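You operate a simulated robot arm through the tools that you are given. There is no shell and no other tool.

The job below is to be done with a simulated robot arm. You get a single attempt, and the scene is never put back.

## Task
Score the cream sheet at 100 and 180 mm and fold it at both.
Fine: rub the fold at 180 mm flat; leave the white board's guide shut; use the teal tool and stand it back in its cup.

Only the result counts: the job must be done as asked and must still hold three seconds after the hand-in. Knocking over, shifting, dropping, spilling or breaking anything else fails it. Flat cloth is picked up by pressing the open fingertips on it (5 to 10 N) and closing them slowly along it; thin cloth reads only 2 to 8 mm in the jaws.

## Robot
A 6-joint arm with a two-finger gripper, fixed in place. Base frame: the origin is on the floor under the middle of its stand, x ahead of it, y to its left, z up. Units: mm, degrees, N and s.
It reaches about 1572 mm from its shoulder. Its first joint turns from -166.0 to 166.0 degrees. Payload 2.45 kg.
The TCP is the grasp point between the finger pads, 20 mm short of the fingertips. In the tool frame z runs along the fingers and y along their closing line. The gripper opens to 140 mm; its body begins 168 mm behind the TCP.
Orientation is that of the tool frame in the base frame, as a unit quaternion [x, y, z, w]. With the fingers straight down and closing along the base's y, the tool's x points along the base's -x, its y along +y and its z along -z.

## Interface
- The arm moves only by the tool drive_tool. Its argument "increments" is a list of rows, each a list of 7 numbers: the shift along the base's x, y, z in mm, then the turn, a rotation vector about the base's x, y, z in degrees, then the gripper command, from -1 (shut) to 1 (fully open), values between in proportion. In form: [[tx, ty, tz, wx, wy, wz, hand], ...]. A call has 1 to 20 rows; each row shifts and turns the commanded pose from where the row before left it. Each row takes 0.2 s and may step no farther than 50 mm and 8.6 degrees from the row before; otherwise, or with a gripper value out of range, the whole call is refused. A pose out of reach is approached as far as the arm can. The call stops where the force on the tool passes 40 N (or 10 N more than at its start, if that is more) or the arm is blocked; 0.2 s more then pass. Each finger travels about 45 mm/s and halts on what it meets, pressing with about 26 N; the grip force reading is that of the motor and also rises with nothing between the fingers. The clock runs only during rows and for 0.2 s after the last one: add rows that do not move to give the fingers time. It gives the time, the measured TCP pose, the force on the tool (base axes), the opening and the grip force at its end, in the units of the frame above (readings bear some noise), with the torque about the TCP (base axes, N m) and any sound that the robot's microphone picked up, and new pictures: "pictures" is both (left out), scene, wrist or none.
- Cameras (640 x 400 px; columns grow to the right, rows downward): "scene" is fixed at [224.5, 514.1, 1575.5]; the picture's right is [0.01, -1.00, 0.00], its down [-0.80, -0.01, -0.61] and it looks along [0.61, 0.01, -0.80] (base axes); focal length 366 px, centre (320, 200). "wrist" rides on the gripper at [78, 11, -209] in the tool frame; the picture's right is [-0.14, 0.99, 0.00], its down [-0.92, -0.13, -0.37] and it looks along [-0.37, -0.05, 0.93] (tool axes); focal length 280 px, centre (320, 200). There is no depth. A picture from a camera that has moved, and an enlarged one, comes with that camera's place and axes in the base frame and with its lens. The place of the scene camera against the robot may be out by one fixed shift of up to 18 mm in any direction.
- enlarge(camera, box): a new picture of the part [left, top, right, bottom] of that camera's present view, enlarged. No time passes.
- close_job(): hands the job in; it is judged then, once.

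Nothing tells you positions but the pictures and the camera data. Unless the task says otherwise, let go and move clear before handing in.

The tools are called after "Request:" as name(argument=value, ...) on one line, values as JSON. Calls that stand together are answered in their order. drive_tool: Moves the arm, as the interface text tells. Its arguments: {"type":"object","properties":{"increments":{"type":"array","items":{"type":"array","items":{"type":"number"}}},"pictures":{"type":"string","enum":["both","scene","wrist","none"]}},"required":["increments"]} The other tools are called the same way: enlarge (camera, box) takes an enlarged picture of a part of a camera's view; close_job () hands the job in.

At the start:

```text
time: 0.0
tcp_pos: [650.8, 388.2, 1133.6]
tcp_rot: [0.0, 1.0, -0.001, 0.0]
wrist_force: [-0.3, 0.6, 0.2]
ft_torque: [0.0, 0.02, -0.01]
finger_gap: 140.1
grasp_force: 0.1
```

scene: 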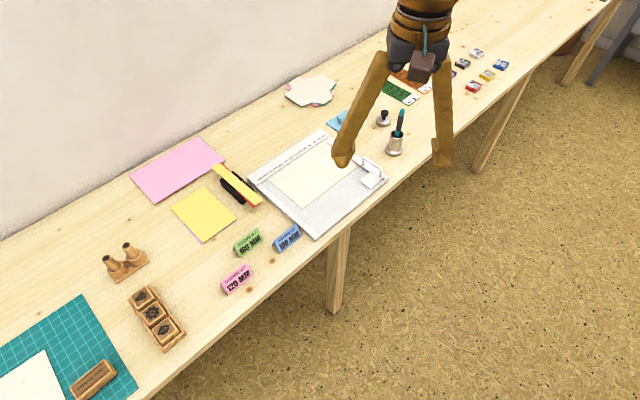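
wrist: 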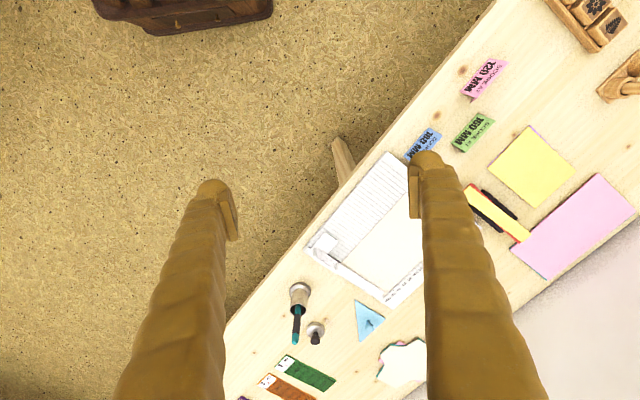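

I see a long workbench with a white scoring board holding a cream sheet, a teal-handled tool in a metal cup, and label signs. I'll look closer at the board and tool before moving.

Request:
enlarge(camera="scene", box=[230, 110, 410, 240])

Request:
enlarge(camera="scene", box=[360, 20, 520, 170])

Request:
enlarge(camera="wrist", box=[280, 130, 480, 330])

Request:
enlarge(camera="scene", box=[200, 200, 320, 300])

```text
3.08 times, centred on (320, 175) of scene
camera zoom: at [224.5, 514.1, 1575.5], right [0.01, -1.0, 0.0], down [-0.8, -0.01, -0.61], along [0.61, 0.01, -0.8], focal length 1127 px, centre (320, 277)
```

zoom: 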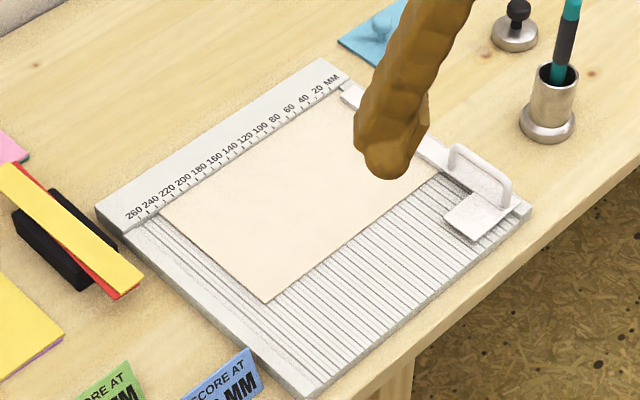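

```text
2.67 times, centred on (440, 95) of scene
camera zoom: at [224.5, 514.1, 1575.5], right [0.01, -1.0, 0.0], down [-0.8, -0.01, -0.61], along [0.61, 0.01, -0.8], focal length 976 px, centre (0, 480)
```

zoom: 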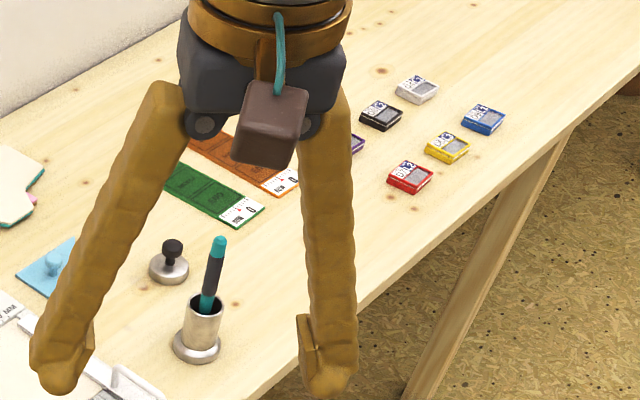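

```text
2.00 times, centred on (380, 230) of wrist
camera zoom: at [572.3, 396.6, 1343.0], right [0.14, 0.99, 0.0], down [0.92, -0.13, 0.37], along [0.37, -0.05, -0.93], focal length 561 px, centre (200, 140)
```

zoom: 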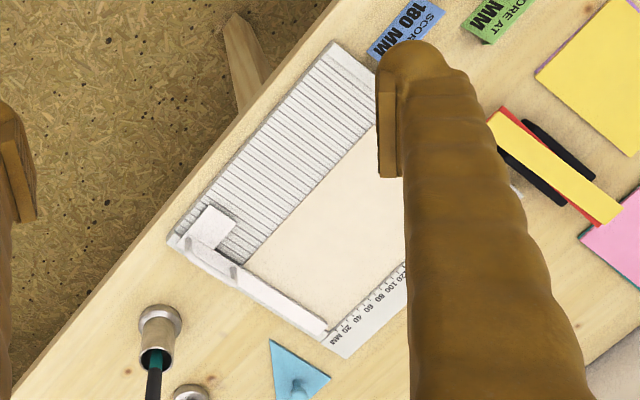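

```text
4.00 times, centred on (260, 250) of scene
camera zoom: at [224.5, 514.1, 1575.5], right [0.01, -1.0, 0.0], down [-0.8, -0.01, -0.61], along [0.61, 0.01, -0.8], focal length 1464 px, centre (560, 0)
```

zoom: 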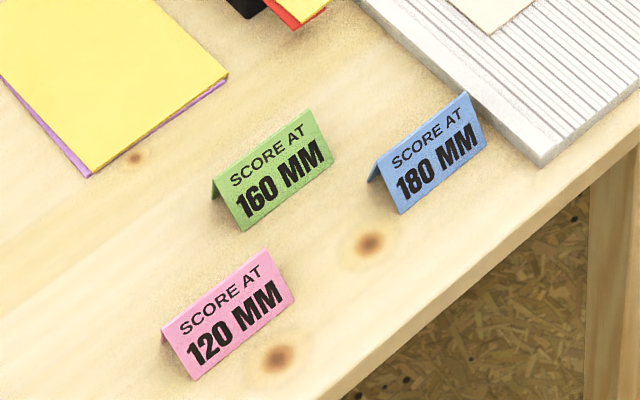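

The board lies diagonally on the table at roughly (970, 525), table height about 690 mm. I'll move the hand sideways at height to view the board and tools with the wrist camera and triangulate.

Request:
drive_tool(increments=[[20, 45, 0, 0, 0, 0, 1], [20, 45, 0, 0, 0, 0, 1], [20, 40, 0, 0, 0, 0, 1], [20, 35, 0, 0, 0, 0, 1], [0, 0, 0, 0, 0, 0, 1], [0, 0, 0, 0, 0, 0, 1]], pictures="both")

```text
time: 1.4
tcp_pos: [729.2, 549.8, 1132.0]
tcp_rot: [0.0, 1.0, -0.001, 0.0]
wrist_force: [0.3, -0.8, 0.3]
ft_torque: [0.03, 0.01, -0.02]
finger_gap: 140.1
grasp_force: 0.1
camera wrist: at [651.0, 558.4, 1341.6], right [0.14, 0.99, 0.0], down [0.92, -0.13, 0.37], along [0.37, -0.05, -0.93], focal length 280 px, centre (320, 200)
```

scene: 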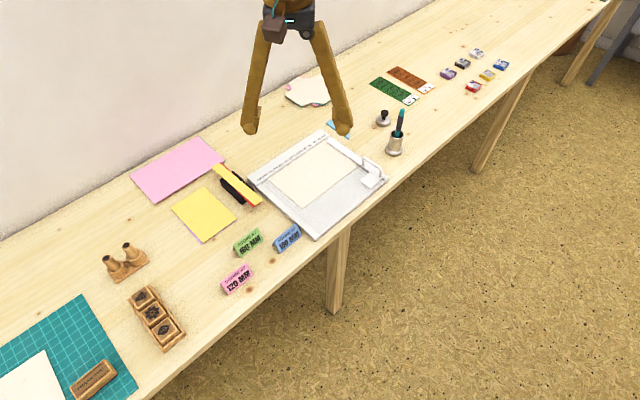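
wrist: 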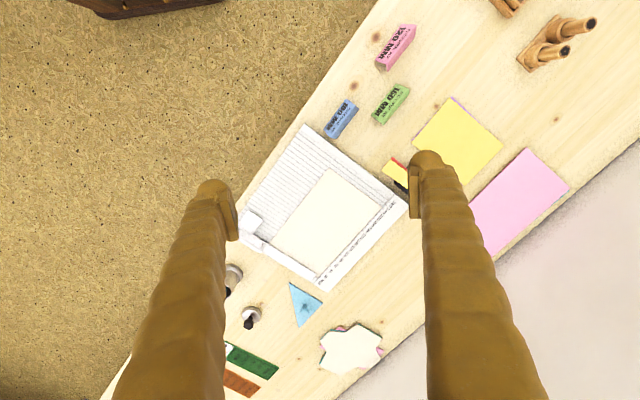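

The board is now well visible in both cameras between the fingers. I'll enlarge these for exact measurements.

Request:
enlarge(camera="wrist", box=[230, 115, 420, 300])

Request:
enlarge(camera="scene", box=[240, 120, 400, 240])

Request:
enlarge(camera="scene", box=[340, 90, 430, 170])

Request:
enlarge(camera="scene", box=[130, 130, 290, 250])

```text
2.16 times, centred on (325, 208) of wrist
camera zoom: at [651.0, 558.4, 1341.6], right [0.14, 0.99, 0.0], down [0.92, -0.13, 0.37], along [0.37, -0.05, -0.93], focal length 606 px, centre (309, 184)
```

zoom: 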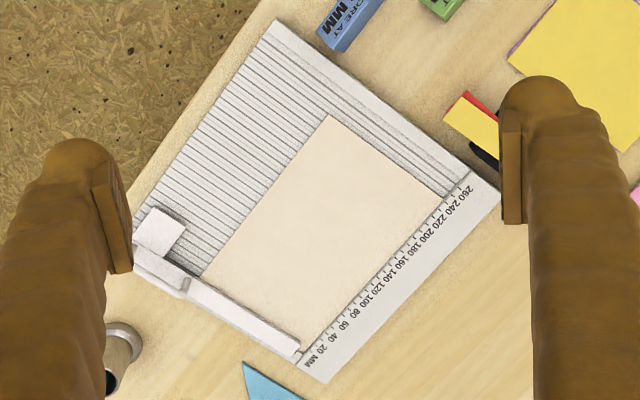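

```text
3.33 times, centred on (320, 180) of scene
camera zoom: at [224.5, 514.1, 1575.5], right [0.01, -1.0, 0.0], down [-0.8, -0.01, -0.61], along [0.61, 0.01, -0.8], focal length 1220 px, centre (320, 267)
```

zoom: 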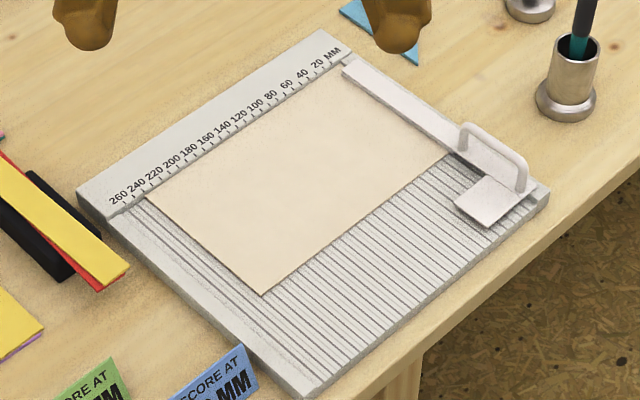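

```text
5.00 times, centred on (385, 130) of scene
camera zoom: at [224.5, 514.1, 1575.5], right [0.01, -1.0, 0.0], down [-0.8, -0.01, -0.61], along [0.61, 0.01, -0.8], focal length 1831 px, centre (-5, 550)
```

zoom: 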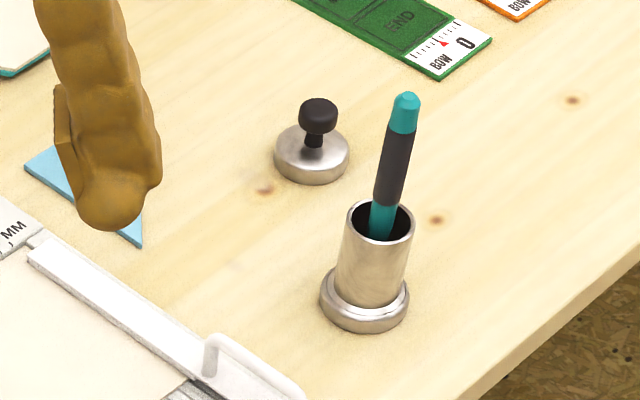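

```text
3.33 times, centred on (210, 190) of scene
camera zoom: at [224.5, 514.1, 1575.5], right [0.01, -1.0, 0.0], down [-0.8, -0.01, -0.61], along [0.61, 0.01, -0.8], focal length 1220 px, centre (687, 233)
```

zoom: 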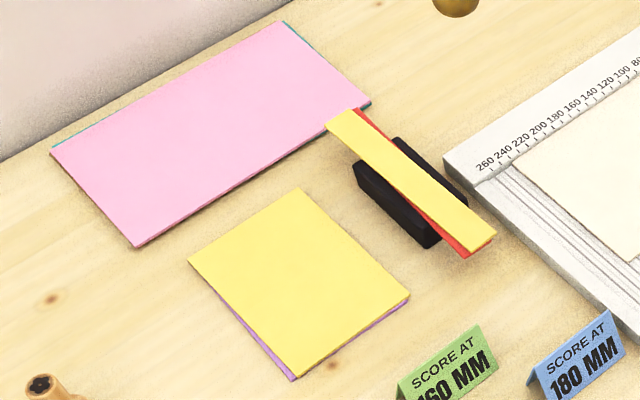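

Board top looks to be at z≈776, turned about 45°, 300 × 280 mm, with the ruler's zero at the cup side. I'll zoom further for the ruler ticks, grooves, guide and cup.

Request:
enlarge(camera="wrist", box=[296, 245, 352, 295])

Request:
enlarge(camera="wrist", box=[352, 190, 416, 240])

Request:
enlarge(camera="wrist", box=[235, 200, 299, 260])

Request:
enlarge(camera="wrist", box=[280, 118, 360, 168])

Request:
enlarge(camera="scene", box=[325, 135, 389, 195])

Request:
enlarge(camera="scene", box=[380, 100, 412, 160])

```text
8.00 times, centred on (324, 270) of wrist
camera zoom: at [651.0, 558.4, 1341.6], right [0.14, 0.99, 0.0], down [0.92, -0.13, 0.37], along [0.37, -0.05, -0.93], focal length 2243 px, centre (288, -360)
```

zoom: 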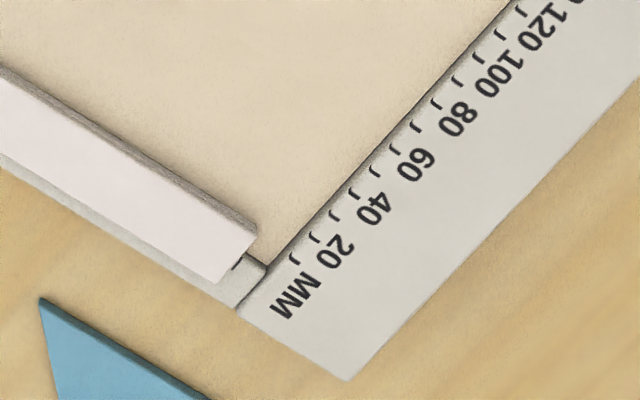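

```text
8.00 times, centred on (384, 215) of wrist
camera zoom: at [651.0, 558.4, 1341.6], right [0.14, 0.99, 0.0], down [0.92, -0.13, 0.37], along [0.37, -0.05, -0.93], focal length 2243 px, centre (-192, 80)
```

zoom: 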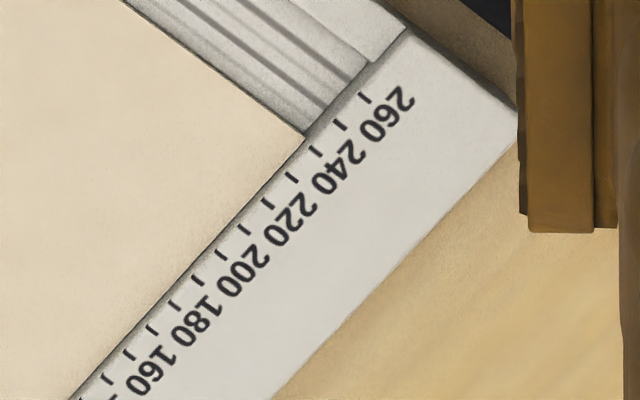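

```text
6.67 times, centred on (267, 230) of wrist
camera zoom: at [651.0, 558.4, 1341.6], right [0.14, 0.99, 0.0], down [0.92, -0.13, 0.37], along [0.37, -0.05, -0.93], focal length 1869 px, centre (673, 0)
```

zoom: 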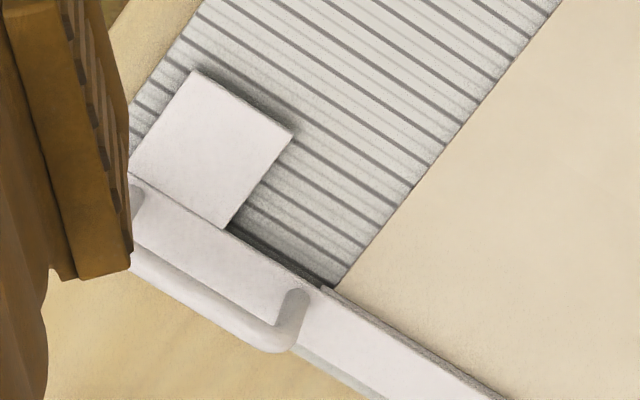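

```text
8.00 times, centred on (320, 143) of wrist
camera zoom: at [651.0, 558.4, 1341.6], right [0.14, 0.99, 0.0], down [0.92, -0.13, 0.37], along [0.37, -0.05, -0.93], focal length 2243 px, centre (320, 656)
```

zoom: 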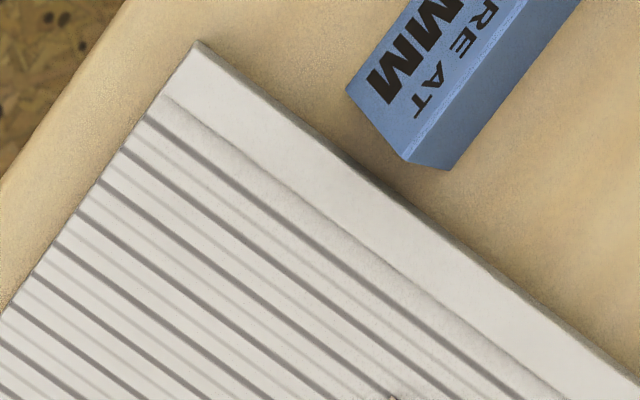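

```text
6.67 times, centred on (357, 165) of scene
camera zoom: at [224.5, 514.1, 1575.5], right [0.01, -1.0, 0.0], down [-0.8, -0.01, -0.61], along [0.61, 0.01, -0.8], focal length 2441 px, centre (73, 433)
```

zoom: 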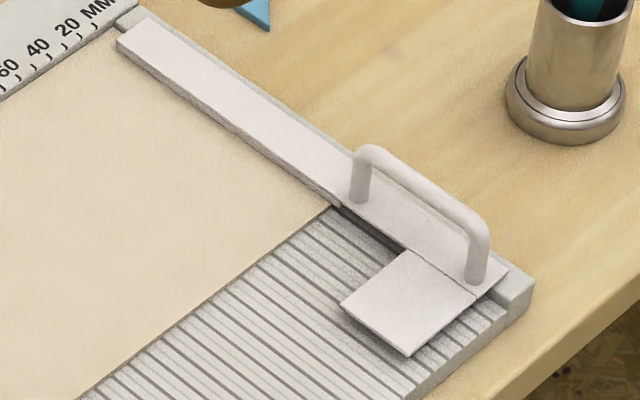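

```text
6.67 times, centred on (396, 130) of scene
camera zoom: at [224.5, 514.1, 1575.5], right [0.01, -1.0, 0.0], down [-0.8, -0.01, -0.61], along [0.61, 0.01, -0.8], focal length 2441 px, centre (-187, 667)
```

zoom: 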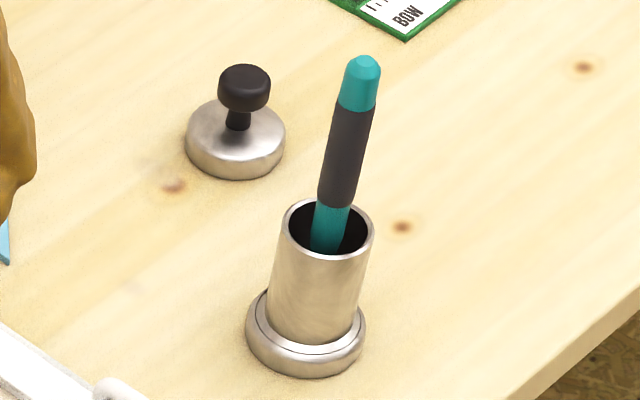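

Ruler ticks fit a line at exactly 45° (mm axis along (-0.707, 0.707)); sheet is 240 mm long with its zero edge under the guide. Next I'll view the cup and teal tool from near with the wrist camera.

Request:
drive_tool(increments=[[28, -35, -10, 0, 0, 0, 1], [28, -35, -12, 0, 0, 0, 1], [28, -35, -12, 0, 0, 0, 1], [28, -35, -12, 0, 0, 0, 1], [28, -35, -12, 0, 0, 0, 1], [28, -36, -12, 0, 0, 0, 1], [25, -36, -12, 0, 0, 0, 1], [0, 0, 0, 0, 0, 0, 1], [0, 0, 0, 0, 0, 0, 1]], pictures="both")

```text
time: 3.4
tcp_pos: [924.6, 304.9, 1050.1]
tcp_rot: [0.0, 1.0, -0.001, 0.0]
wrist_force: [-1.1, 0.7, 0.4]
ft_torque: [0.0, -0.01, 0.01]
finger_gap: 140.1
grasp_force: 0.1
camera wrist: at [847.0, 314.0, 1259.0], right [0.14, 0.99, 0.0], down [0.92, -0.13, 0.37], along [0.37, -0.05, -0.93], focal length 280 px, centre (320, 200)
```

scene: 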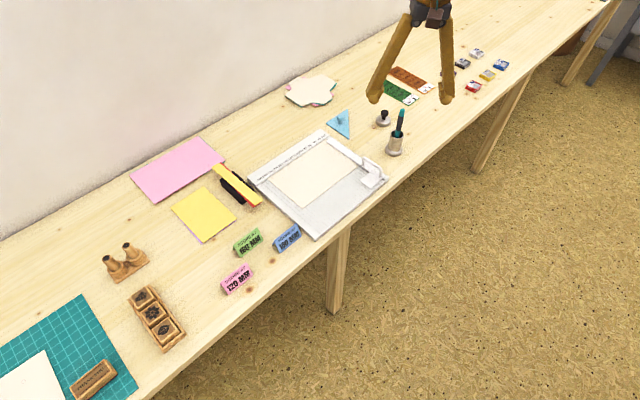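
wrist: 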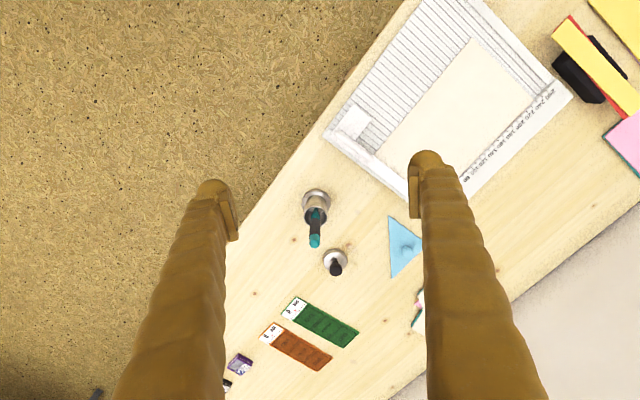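

The cup with the teal tool is visible between the fingers. I'll zoom in on it from both cameras.

Request:
enlarge(camera="wrist", box=[280, 180, 360, 280])

Request:
enlarge(camera="scene", box=[372, 102, 420, 162])

Request:
enlarge(camera="wrist", box=[320, 90, 440, 190])

```text
4.00 times, centred on (320, 230) of wrist
camera zoom: at [847.0, 314.0, 1259.0], right [0.14, 0.99, 0.0], down [0.92, -0.13, 0.37], along [0.37, -0.05, -0.93], focal length 1122 px, centre (320, 80)
```

zoom: 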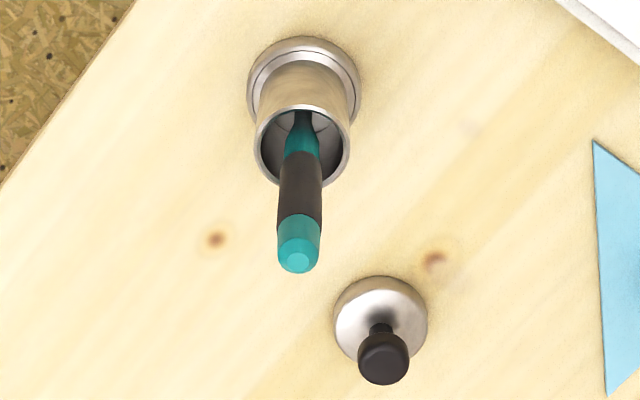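

```text
6.67 times, centred on (396, 132) of scene
camera zoom: at [224.5, 514.1, 1575.5], right [0.01, -1.0, 0.0], down [-0.8, -0.01, -0.61], along [0.61, 0.01, -0.8], focal length 2441 px, centre (-187, 653)
```

zoom: 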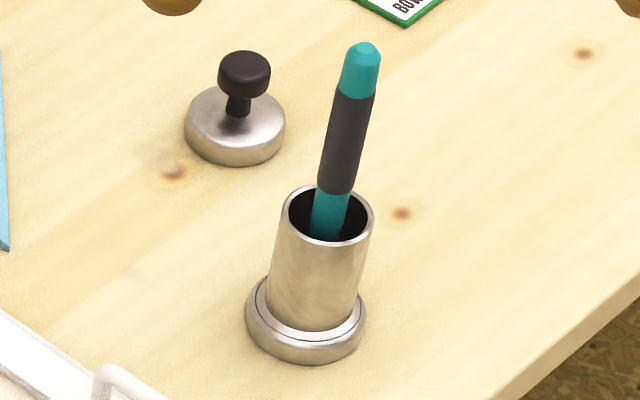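

```text
4.00 times, centred on (380, 140) of wrist
camera zoom: at [847.0, 314.0, 1259.0], right [0.14, 0.99, 0.0], down [0.92, -0.13, 0.37], along [0.37, -0.05, -0.93], focal length 1122 px, centre (80, 440)
```

zoom: 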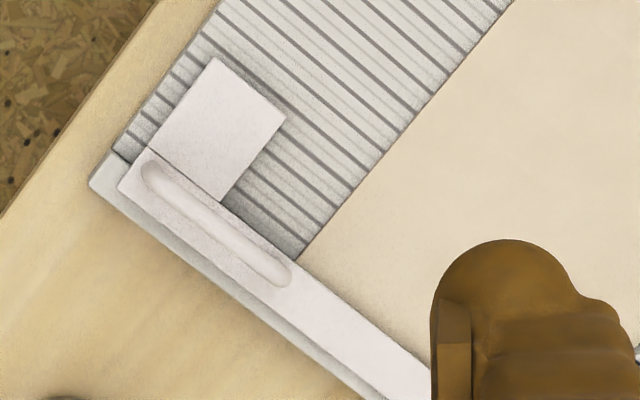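

The cup stands at about (1052, 278) with its rim near z≈818; the tool is upright with its top near z≈907. I'll turn the hand −45° so it closes along the groove direction, and hover over the tool.

Request:
drive_tool(increments=[[21.4, -4.5, -5, 0, 0, -7.5, 1], [21.4, -4.5, -5, 0, 0, -7.5, 1], [21.4, -4.5, -5, 0, 0, -7.5, 1], [21.4, -4.5, -5, 0, 0, -7.5, 1], [21.4, -4.5, -5, 0, 0, -7.5, 1], [21.4, -4.5, -5, 0, 0, -7.5, 1], [0, 0, 0, 0, 0, 0, 1], [0, 0, 0, 0, 0, 0, 1], [0, 0, 0, 0, 0, 0, 1]], pictures="both")

```text
time: 5.4
tcp_pos: [1052.1, 277.3, 1019.5]
tcp_rot: [0.383, 0.924, 0.0, 0.0]
wrist_force: [0.0, -0.2, -0.5]
ft_torque: [0.03, -0.02, 0.01]
finger_gap: 140.2
grasp_force: 0.0
camera wrist: at [1004.7, 339.4, 1229.6], right [0.8, 0.6, 0.0], down [0.56, -0.74, 0.37], along [0.22, -0.29, -0.93], focal length 280 px, centre (320, 200)
```

scene: 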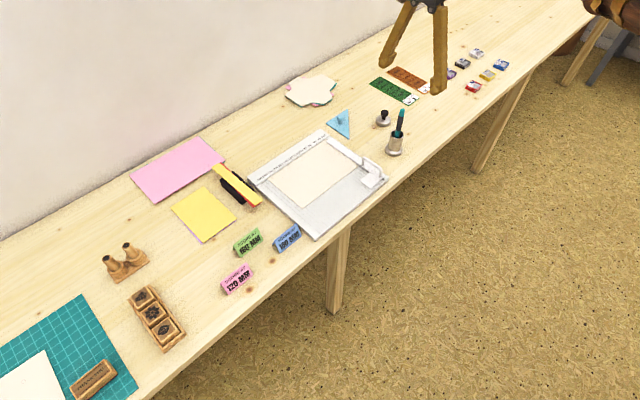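
wrist: 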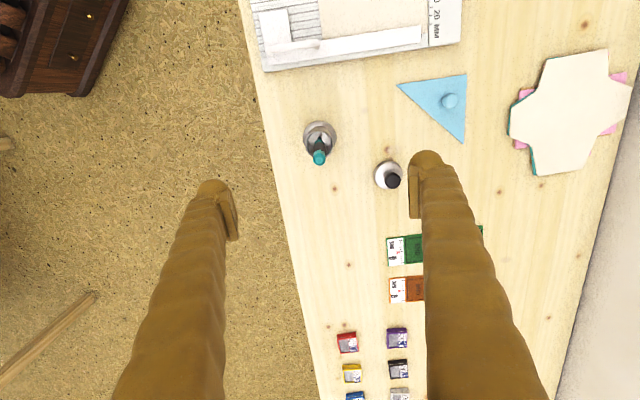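

The hand now hovers near the tool with its closing line along the grooves. I'll zoom to refine the cup and tool axis from this second view.

Request:
enlarge(camera="wrist", box=[280, 110, 360, 180])

Request:
enlarge(camera="wrist", box=[230, 0, 480, 110])

```text
5.71 times, centred on (320, 145) of wrist
camera zoom: at [1004.7, 339.4, 1229.6], right [0.8, 0.6, 0.0], down [0.56, -0.74, 0.37], along [0.22, -0.29, -0.93], focal length 1602 px, centre (320, 514)
```

zoom: 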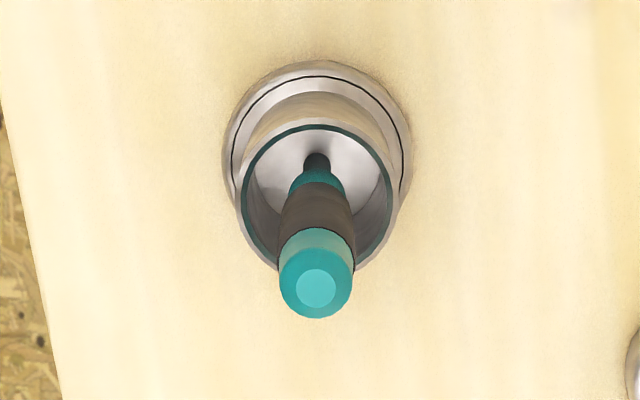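

```text
2.56 times, centred on (355, 55) of wrist
camera zoom: at [1004.7, 339.4, 1229.6], right [0.8, 0.6, 0.0], down [0.56, -0.74, 0.37], along [0.22, -0.29, -0.93], focal length 718 px, centre (230, 571)
```

zoom: 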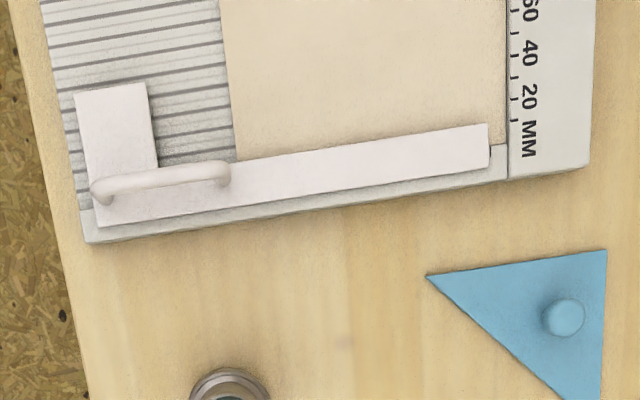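

Triangulation puts the tool upright at (1051, 277.5), top z≈917, cup rim z≈822. I'll descend to z≈868 around the black grip with the hand open.

Request:
drive_tool(increments=[[-1.2, 0, -30, 0, 0, 0, 1], [0, 0, -30, 0, 0, 0, 1], [0, 0, -30, 0, 0, 0, 1], [0, 0, -30, 0, 0, 0, 1], [0, 0, -20, 0, 0, 0, 1], [0, 0, -11, 0, 0, 0, 1], [0, 0, 0, 0, 0, 0, 1], [0, 0, 0, 0, 0, 0, 1]], pictures="both")

```text
time: 7.2
tcp_pos: [1051.9, 278.9, 869.8]
tcp_rot: [0.383, 0.924, 0.001, 0.0]
wrist_force: [0.0, -1.0, -0.2]
ft_torque: [0.02, 0.0, -0.01]
finger_gap: 140.0
grasp_force: 0.0
camera wrist: at [1003.8, 340.4, 1078.8], right [0.8, 0.6, 0.0], down [0.56, -0.74, 0.37], along [0.22, -0.29, -0.93], focal length 280 px, centre (320, 200)
```

scene: 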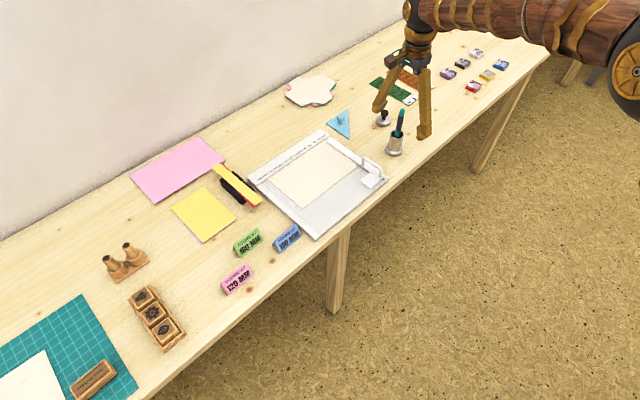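
wrist: 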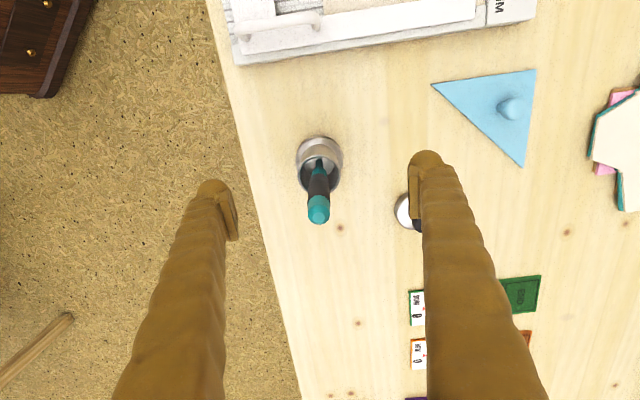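

The tool sits midway between the open fingers at the grip height. I'll close the fingers on the black grip.

Request:
drive_tool(increments=[[0, 0, 0, 0, 0, 0, 0.4], [0, 0, 0, 0, 0, 0, 0.0], [0, 0, 0, 0, 0, 0, -0.4], [0, 0, 0, 0, 0, 0, -0.6], [0, 0, 0, 0, 0, 0, -0.8], [0, 0, 0, 0, 0, 0, -1], [0, 0, 0, 0, 0, 0, -1], [0, 0, 0, 0, 0, 0, -1], [0, 0, 0, 0, 0, 0, -1], [0, 0, 0, 0, 0, 0, -1]], pictures="both")

```text
time: 9.4
tcp_pos: [1051.5, 279.1, 871.1]
tcp_rot: [0.383, 0.924, -0.001, 0.0]
wrist_force: [0.9, 0.2, 0.1]
ft_torque: [0.0, 0.0, -0.01]
finger_gap: 14.9
grasp_force: 26.8
camera wrist: at [1003.8, 340.4, 1078.8], right [0.8, 0.6, 0.0], down [0.56, -0.74, 0.37], along [0.22, -0.29, -0.93], focal length 280 px, centre (320, 200)
```

scene: 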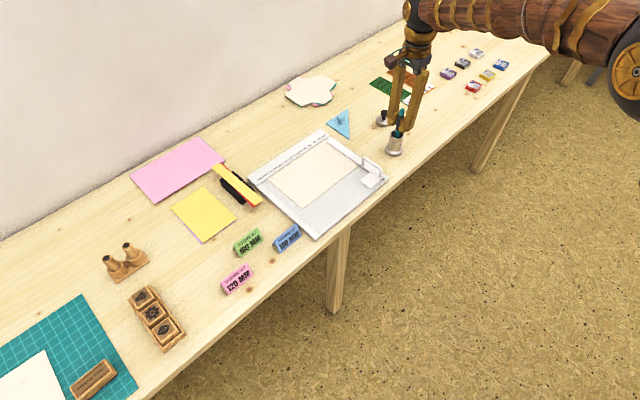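
wrist: 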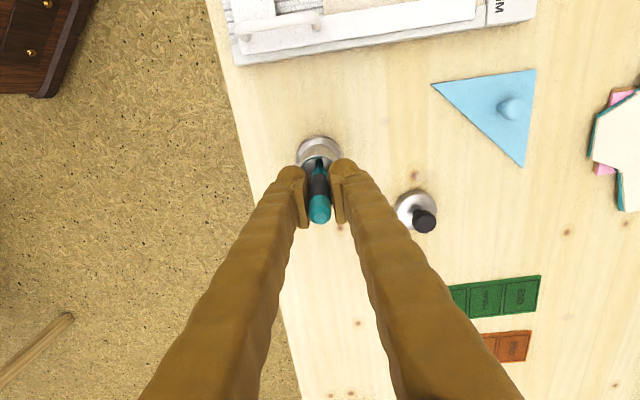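

The tool is gripped (gap 14.9 mm, 26.8 N). I'll lift it straight up out of the cup.

Request:
drive_tool(increments=[[0, 0, 5, 0, 0, 0, -1], [0, 0, 10, 0, 0, 0, -1], [0, 0, 20, 0, 0, 0, -1], [0, 0, 25, 0, 0, 0, -1], [0, 0, 30, 0, 0, 0, -1], [0, 0, 30, 0, 0, 0, -1], [0, 0, 10, 0, 0, 0, -1], [0, 0, 0, 0, 0, 0, -1], [0, 0, 0, 0, 0, 0, -1]], pictures="both")

```text
time: 11.4
tcp_pos: [1053.3, 278.0, 1001.6]
tcp_rot: [0.382, 0.924, 0.001, 0.0]
wrist_force: [-0.2, -0.6, -0.9]
ft_torque: [0.03, 0.01, 0.0]
finger_gap: 14.8
grasp_force: 26.3
camera wrist: at [1005.5, 339.7, 1210.3], right [0.8, 0.6, 0.0], down [0.56, -0.74, 0.37], along [0.22, -0.29, -0.93], focal length 280 px, centre (320, 200)
```

scene: 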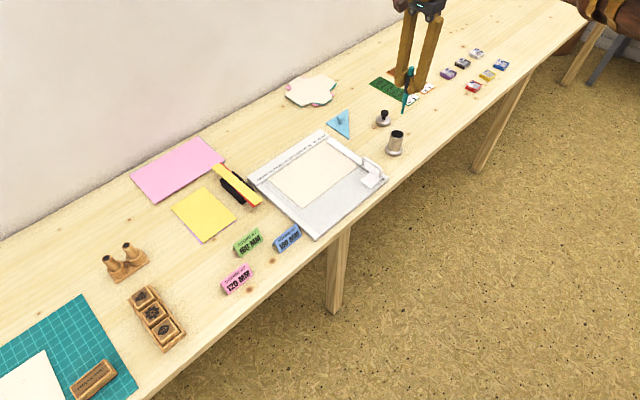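
wrist: 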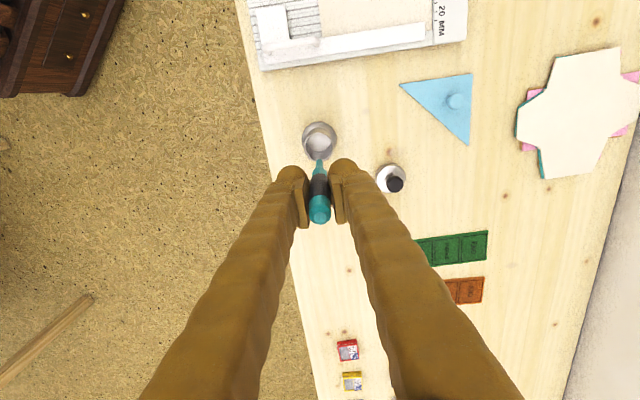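

The tool is out of the cup. I'll zoom on it to estimate where its tip is.

Request:
enlarge(camera="wrist", box=[280, 110, 360, 230])

Request:
enlarge(camera="scene", box=[376, 50, 440, 120])

```text
3.33 times, centred on (320, 170) of wrist
camera zoom: at [1005.5, 339.7, 1210.3], right [0.8, 0.6, 0.0], down [0.56, -0.74, 0.37], along [0.22, -0.29, -0.93], focal length 935 px, centre (320, 300)
```

zoom: 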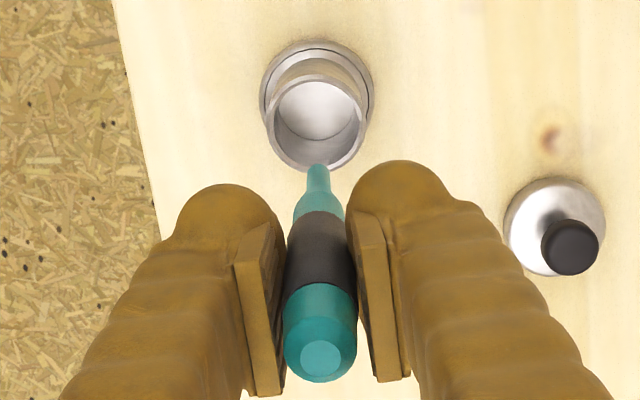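

```text
5.71 times, centred on (408, 85) of scene
camera zoom: at [224.5, 514.1, 1575.5], right [0.01, -1.0, 0.0], down [-0.8, -0.01, -0.61], along [0.61, 0.01, -0.8], focal length 2092 px, centre (-183, 857)
```

zoom: 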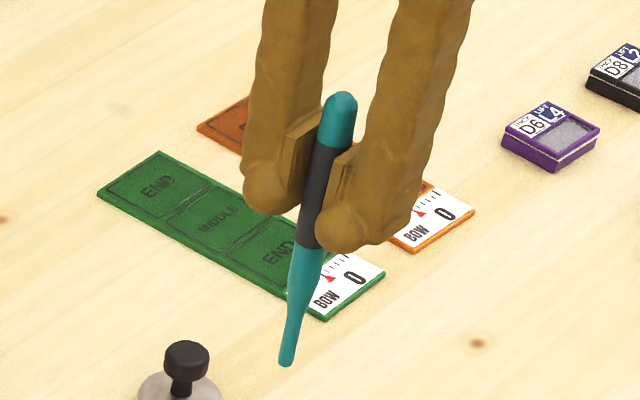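

The tool extends about 107 mm below the TCP. I'll carry it high over the sheet, above the 100 mm line, and check the alignment.

Request:
drive_tool(increments=[[-5.8, 40, 0, 0, 0, 0, -1], [-5.8, 40, 0, 0, 0, 0, -1], [-5.8, 40, 0, 0, 0, 0, -1], [-5.8, 40, 0, 0, 0, 0, -1], [-5.8, 40, 0, 0, 0, 0, -1], [-5.8, 40, 0, 0, 0, 0, -1], [-5.8, 40, 0, 0, 0, 0, -1], [0, 0, -20, 0, 0, 0, -1], [0, 0, -20, 0, 0, 0, -1], [0, 0, -20, 0, 0, 0, -1], [0, 0, 0, 0, 0, 0, -1], [0, 0, 0, 0, 0, 0, -1]], pictures="both")

```text
time: 14.0
tcp_pos: [1011.2, 558.1, 940.2]
tcp_rot: [0.383, 0.924, 0.0, 0.0]
wrist_force: [-0.1, 0.2, -0.8]
ft_torque: [-0.01, 0.0, 0.01]
finger_gap: 15.0
grasp_force: 26.1
camera wrist: at [963.9, 620.0, 1149.7], right [0.8, 0.6, 0.0], down [0.56, -0.74, 0.37], along [0.22, -0.29, -0.93], focal length 280 px, centre (320, 200)
```

scene: 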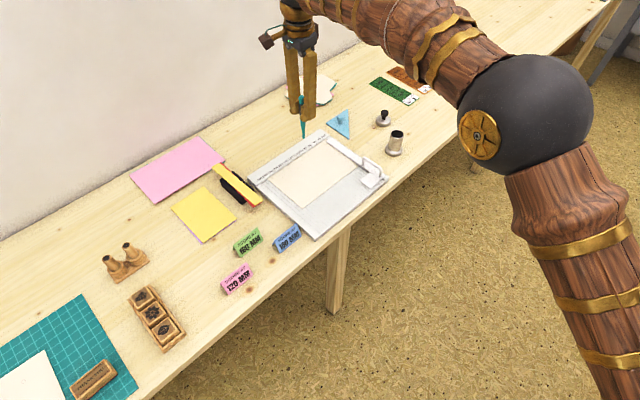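
wrist: 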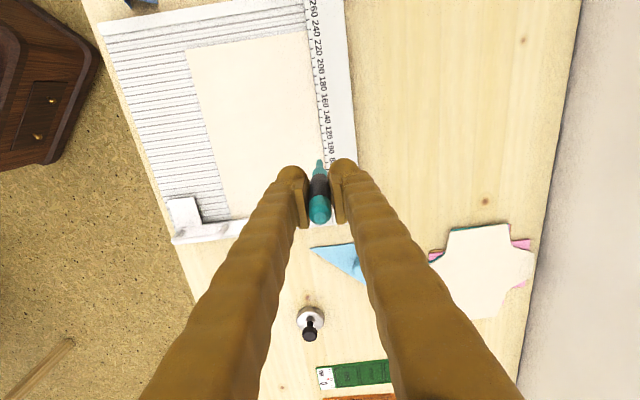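

The tool hovers over the ruler side near the 100 mark. I'll zoom to refine sheet, ruler and tip positions from this nearer view.

Request:
enlarge(camera="wrist", box=[296, 110, 360, 180])

Request:
enlarge(camera="wrist", box=[280, 30, 360, 130])

Request:
enlarge(camera="wrist", box=[110, 10, 250, 110])

Request:
enlarge(camera="wrist", box=[140, 100, 280, 250])

```text
5.71 times, centred on (328, 145) of wrist
camera zoom: at [963.9, 620.0, 1149.7], right [0.8, 0.6, 0.0], down [0.56, -0.74, 0.37], along [0.22, -0.29, -0.93], focal length 1602 px, centre (274, 514)
```

zoom: 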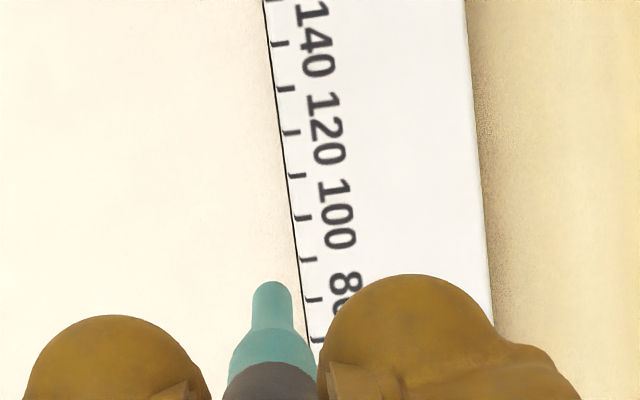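

```text
4.00 times, centred on (320, 80) of wrist
camera zoom: at [963.9, 620.0, 1149.7], right [0.8, 0.6, 0.0], down [0.56, -0.74, 0.37], along [0.22, -0.29, -0.93], focal length 1122 px, centre (320, 680)
```

zoom: 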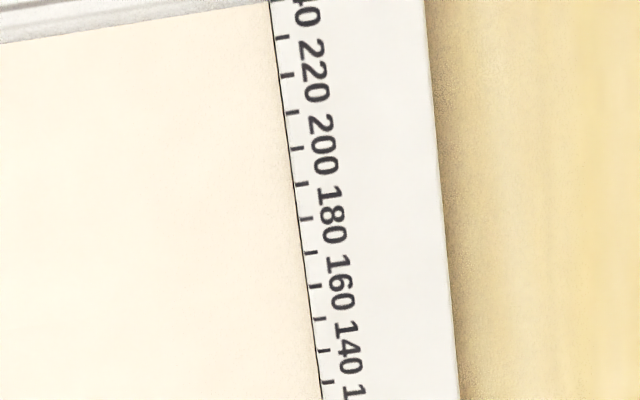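

```text
4.00 times, centred on (180, 60) of wrist
camera zoom: at [963.9, 620.0, 1149.7], right [0.8, 0.6, 0.0], down [0.56, -0.74, 0.37], along [0.22, -0.29, -0.93], focal length 1122 px, centre (880, 760)
```

zoom: 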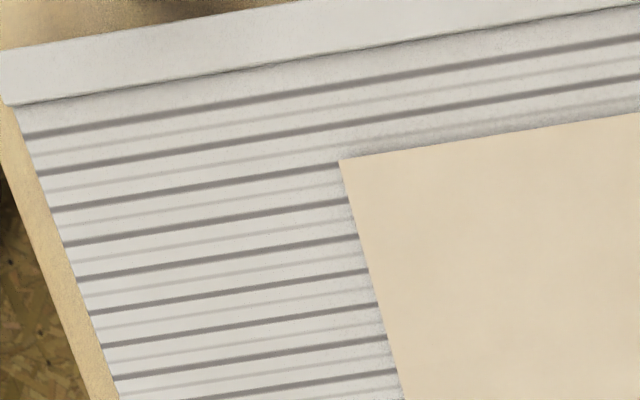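

```text
2.67 times, centred on (210, 175) of wrist
camera zoom: at [963.9, 620.0, 1149.7], right [0.8, 0.6, 0.0], down [0.56, -0.74, 0.37], along [0.22, -0.29, -0.93], focal length 748 px, centre (613, 267)
```

zoom: 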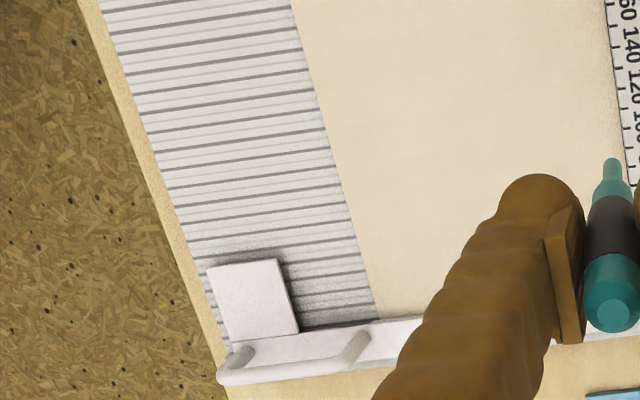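

Everything is consistent: the tip is over the 100 mm line about 5 mm inside the ruler edge. I'll lower it to just above the sheet and check against the ticks.

Request:
drive_tool(increments=[[0, 0, -20, 0, 0, 0, -1], [0, 0, -20, 0, 0, 0, -1], [0, 0.5, -10, 0, 0, 0, -1], [0, 0, 0, 0, 0, 0, -1], [0, 0, 0, 0, 0, 0, -1]], pictures="both")

Request:
enlarge(camera="wrist", box=[290, 100, 370, 180])

Request:
enlarge(camera="scene", box=[270, 100, 350, 170])

```text
time: 15.2
tcp_pos: [1011.0, 559.3, 891.2]
tcp_rot: [0.383, 0.924, 0.001, 0.0]
wrist_force: [-0.3, -1.1, -0.4]
ft_torque: [-0.01, -0.02, 0.0]
finger_gap: 15.0
grasp_force: 25.7
camera wrist: at [962.3, 621.1, 1099.3], right [0.8, 0.6, 0.0], down [0.56, -0.74, 0.37], along [0.22, -0.29, -0.93], focal length 280 px, centre (320, 200)
```

scene: 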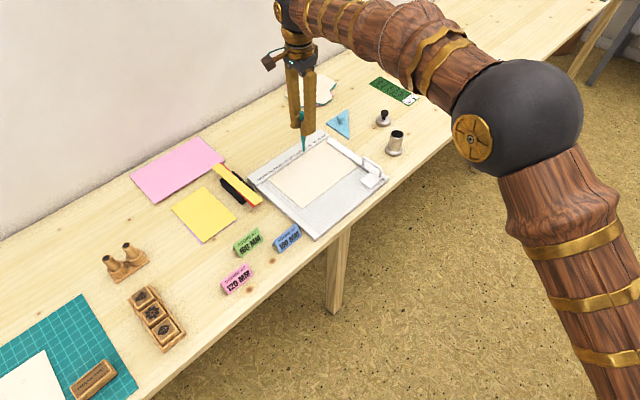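
wrist: 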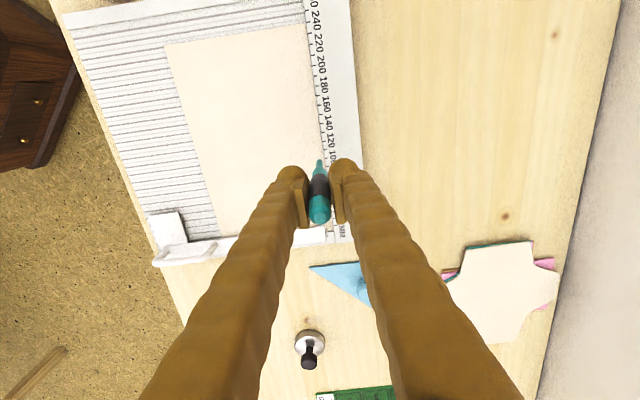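

```text
5.00 times, centred on (330, 140) of wrist
camera zoom: at [962.3, 621.1, 1099.3], right [0.8, 0.6, 0.0], down [0.56, -0.74, 0.37], along [0.22, -0.29, -0.93], focal length 1402 px, centre (270, 500)
```

zoom: 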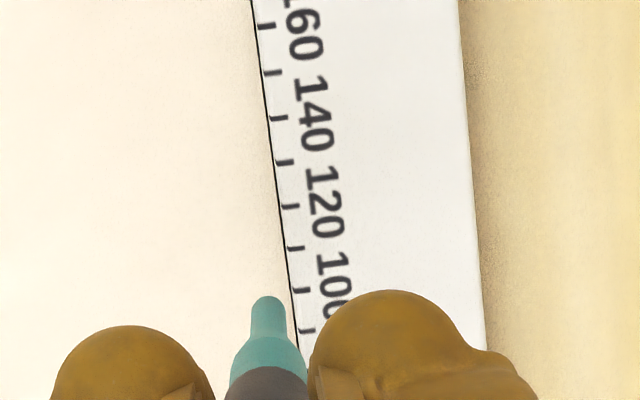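

```text
5.71 times, centred on (310, 135) of scene
camera zoom: at [224.5, 514.1, 1575.5], right [0.01, -1.0, 0.0], down [-0.8, -0.01, -0.61], along [0.61, 0.01, -0.8], focal length 2092 px, centre (377, 571)
```

zoom: 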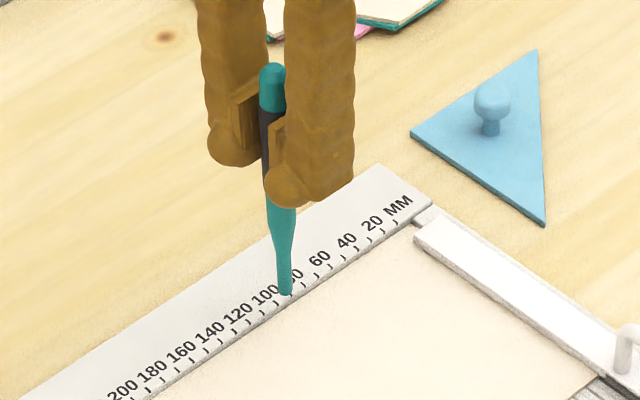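

The tip sits right on the 100 tick line, a few mm above the sheet. I'll check the groove line at the sheet's front edge to confirm the drag direction.

Request:
enlarge(camera="wrist", box=[130, 30, 210, 130])

Request:
enlarge(camera="wrist", box=[150, 120, 260, 240])

```text
4.00 times, centred on (170, 80) of wrist
camera zoom: at [962.3, 621.1, 1099.3], right [0.8, 0.6, 0.0], down [0.56, -0.74, 0.37], along [0.22, -0.29, -0.93], focal length 1122 px, centre (920, 680)
```

zoom: 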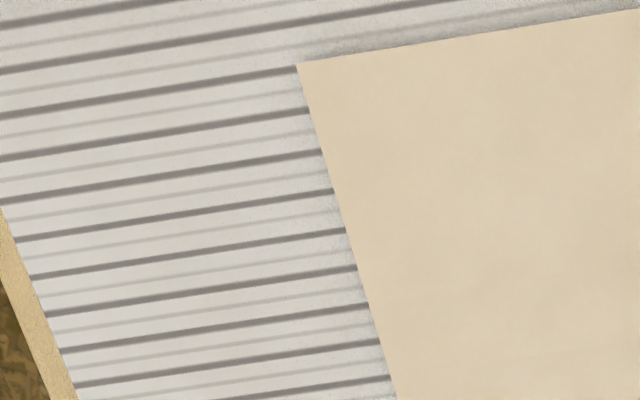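

```text
3.33 times, centred on (205, 180) of wrist
camera zoom: at [962.3, 621.1, 1099.3], right [0.8, 0.6, 0.0], down [0.56, -0.74, 0.37], along [0.22, -0.29, -0.93], focal length 935 px, centre (703, 267)
```

zoom: 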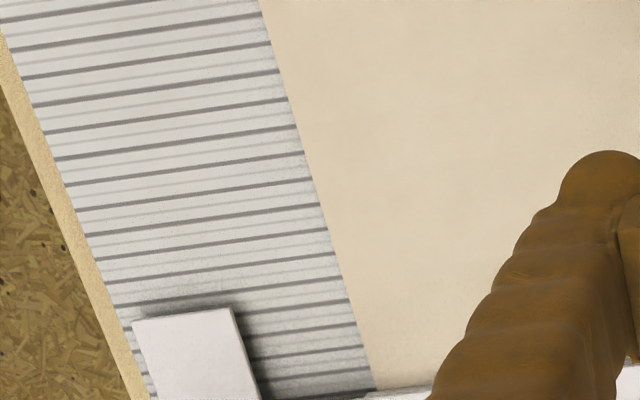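

Groove direction agrees with the 45° line; the groove plane seems near z≈768. I'll descend in small steps watching the force.

Request:
drive_tool(increments=[[0, 0, -4, 0, 0, 0, -1], [0, 0, -3, 0, 0, 0, -1], [0, 0, -2, 0, 0, 0, -1], [0, 0, 0, 0, 0, 0, -1]], pictures="none")

Request:
enlarge(camera="scene", box=[285, 120, 335, 165])

```text
time: 16.2
tcp_pos: [1010.1, 559.4, 881.2]
tcp_rot: [0.383, 0.924, -0.001, 0.0]
wrist_force: [-0.1, 0.5, 0.5]
ft_torque: [0.03, 0.01, -0.01]
finger_gap: 14.9
grasp_force: 26.0
```

```text
8.89 times, centred on (310, 142) of scene
camera zoom: at [224.5, 514.1, 1575.5], right [0.01, -1.0, 0.0], down [-0.8, -0.01, -0.61], along [0.61, 0.01, -0.8], focal length 3255 px, centre (409, 711)
```

zoom: 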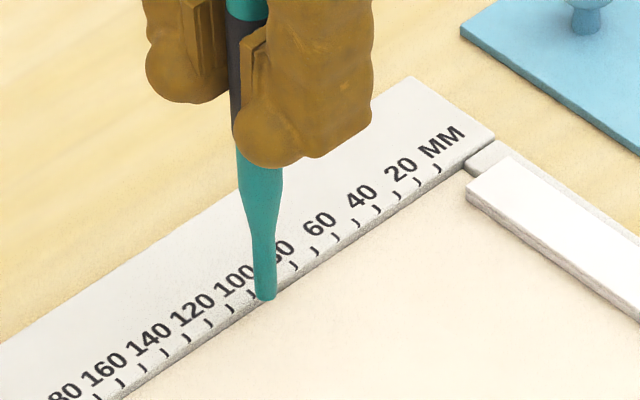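

No contact yet. I'll continue downward in 1 mm steps.

Request:
drive_tool(increments=[[0, 0, -1, 0, 0, 0, -1], [0, 0, -1, 0, 0, 0, -1], [0, 0, -1, 0, 0, 0, -1], [0, 0, 0, 0, 0, 0, -1]], pictures="none")

```text
time: 17.2
tcp_pos: [1009.9, 558.4, 877.6]
tcp_rot: [0.382, 0.924, 0.0, 0.0]
wrist_force: [0.3, -0.8, -0.6]
ft_torque: [-0.01, 0.0, 0.04]
finger_gap: 15.0
grasp_force: 25.9
```

Request:
drive_tool(increments=[[0, 0, -1, 0, 0, 0, -1], [0, 0, -1, 0, 0, 0, -1], [0, 0, 0, 0, 0, 0, -1]], pictures="none")

Request:
enlarge(camera="wrist", box=[290, 110, 350, 180])

Request:
enlarge(camera="scene", box=[290, 130, 326, 165])

```text
time: 18.0
tcp_pos: [1009.5, 558.3, 876.0]
tcp_rot: [0.383, 0.924, 0.0, 0.0]
wrist_force: [0.1, -0.5, 0.1]
ft_torque: [-0.01, -0.02, 0.0]
finger_gap: 14.8
grasp_force: 26.4
```

```text
5.71 times, centred on (320, 145) of wrist
camera zoom: at [962.0, 620.1, 1085.8], right [0.8, 0.6, 0.0], down [0.56, -0.74, 0.37], along [0.22, -0.29, -0.93], focal length 1602 px, centre (320, 514)
```

zoom: 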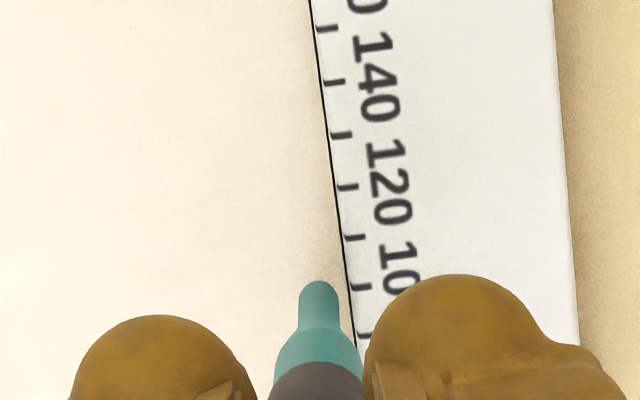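

```text
11.43 times, centred on (308, 148) of scene
camera zoom: at [224.5, 514.1, 1575.5], right [0.01, -1.0, 0.0], down [-0.8, -0.01, -0.61], along [0.61, 0.01, -0.8], focal length 4184 px, centre (457, 800)
```

zoom: 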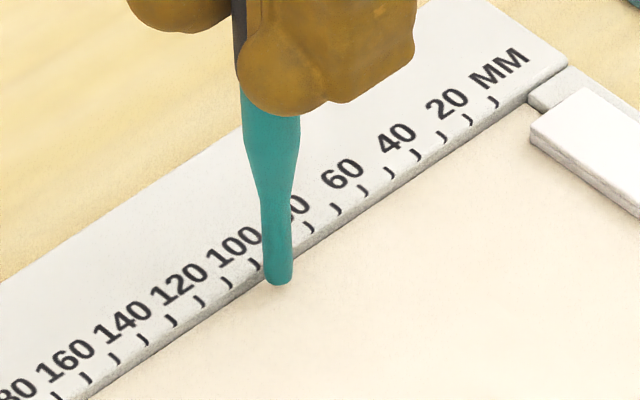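

The tip is right on the 100 mm line and close to the sheet. I'll continue down in 1 mm steps to find contact.

Request:
drive_tool(increments=[[0, 0, -1, 0, 0, 0, -1], [0, 0, -1, 0, 0, 0, -1], [0, 0, 0, 0, 0, 0, -1]], pictures="none")

```text
time: 18.8
tcp_pos: [1009.8, 558.6, 875.1]
tcp_rot: [0.383, 0.924, -0.001, 0.0]
wrist_force: [-0.1, 0.3, -0.2]
ft_torque: [-0.02, 0.0, 0.02]
finger_gap: 14.9
grasp_force: 25.8
```

Request:
drive_tool(increments=[[0, 0, -1, 0, 0, 0, -1], [0, 0, -1, 0, 0, 0, -1], [0, 0, 0, 0, 0, 0, -1]], pictures="none")

```text
time: 19.6
tcp_pos: [1011.0, 558.7, 872.9]
tcp_rot: [0.382, 0.924, 0.0, -0.001]
wrist_force: [0.2, -0.3, 0.7]
ft_torque: [0.01, -0.02, 0.02]
finger_gap: 14.7
grasp_force: 25.9
```

Request:
drive_tool(increments=[[0, 0, -1, 0, 0, 0, -1], [0, 0, -1, 0, 0, 0, -1], [0, 0, 0, 0, 0, 0, -1]], pictures="none")

```text
time: 20.4
tcp_pos: [1011.3, 559.3, 871.6]
tcp_rot: [0.383, 0.924, 0.001, -0.001]
wrist_force: [-0.3, 0.6, 9.4]
ft_torque: [0.06, 0.0, 0.01]
finger_gap: 14.9
grasp_force: 25.8
```

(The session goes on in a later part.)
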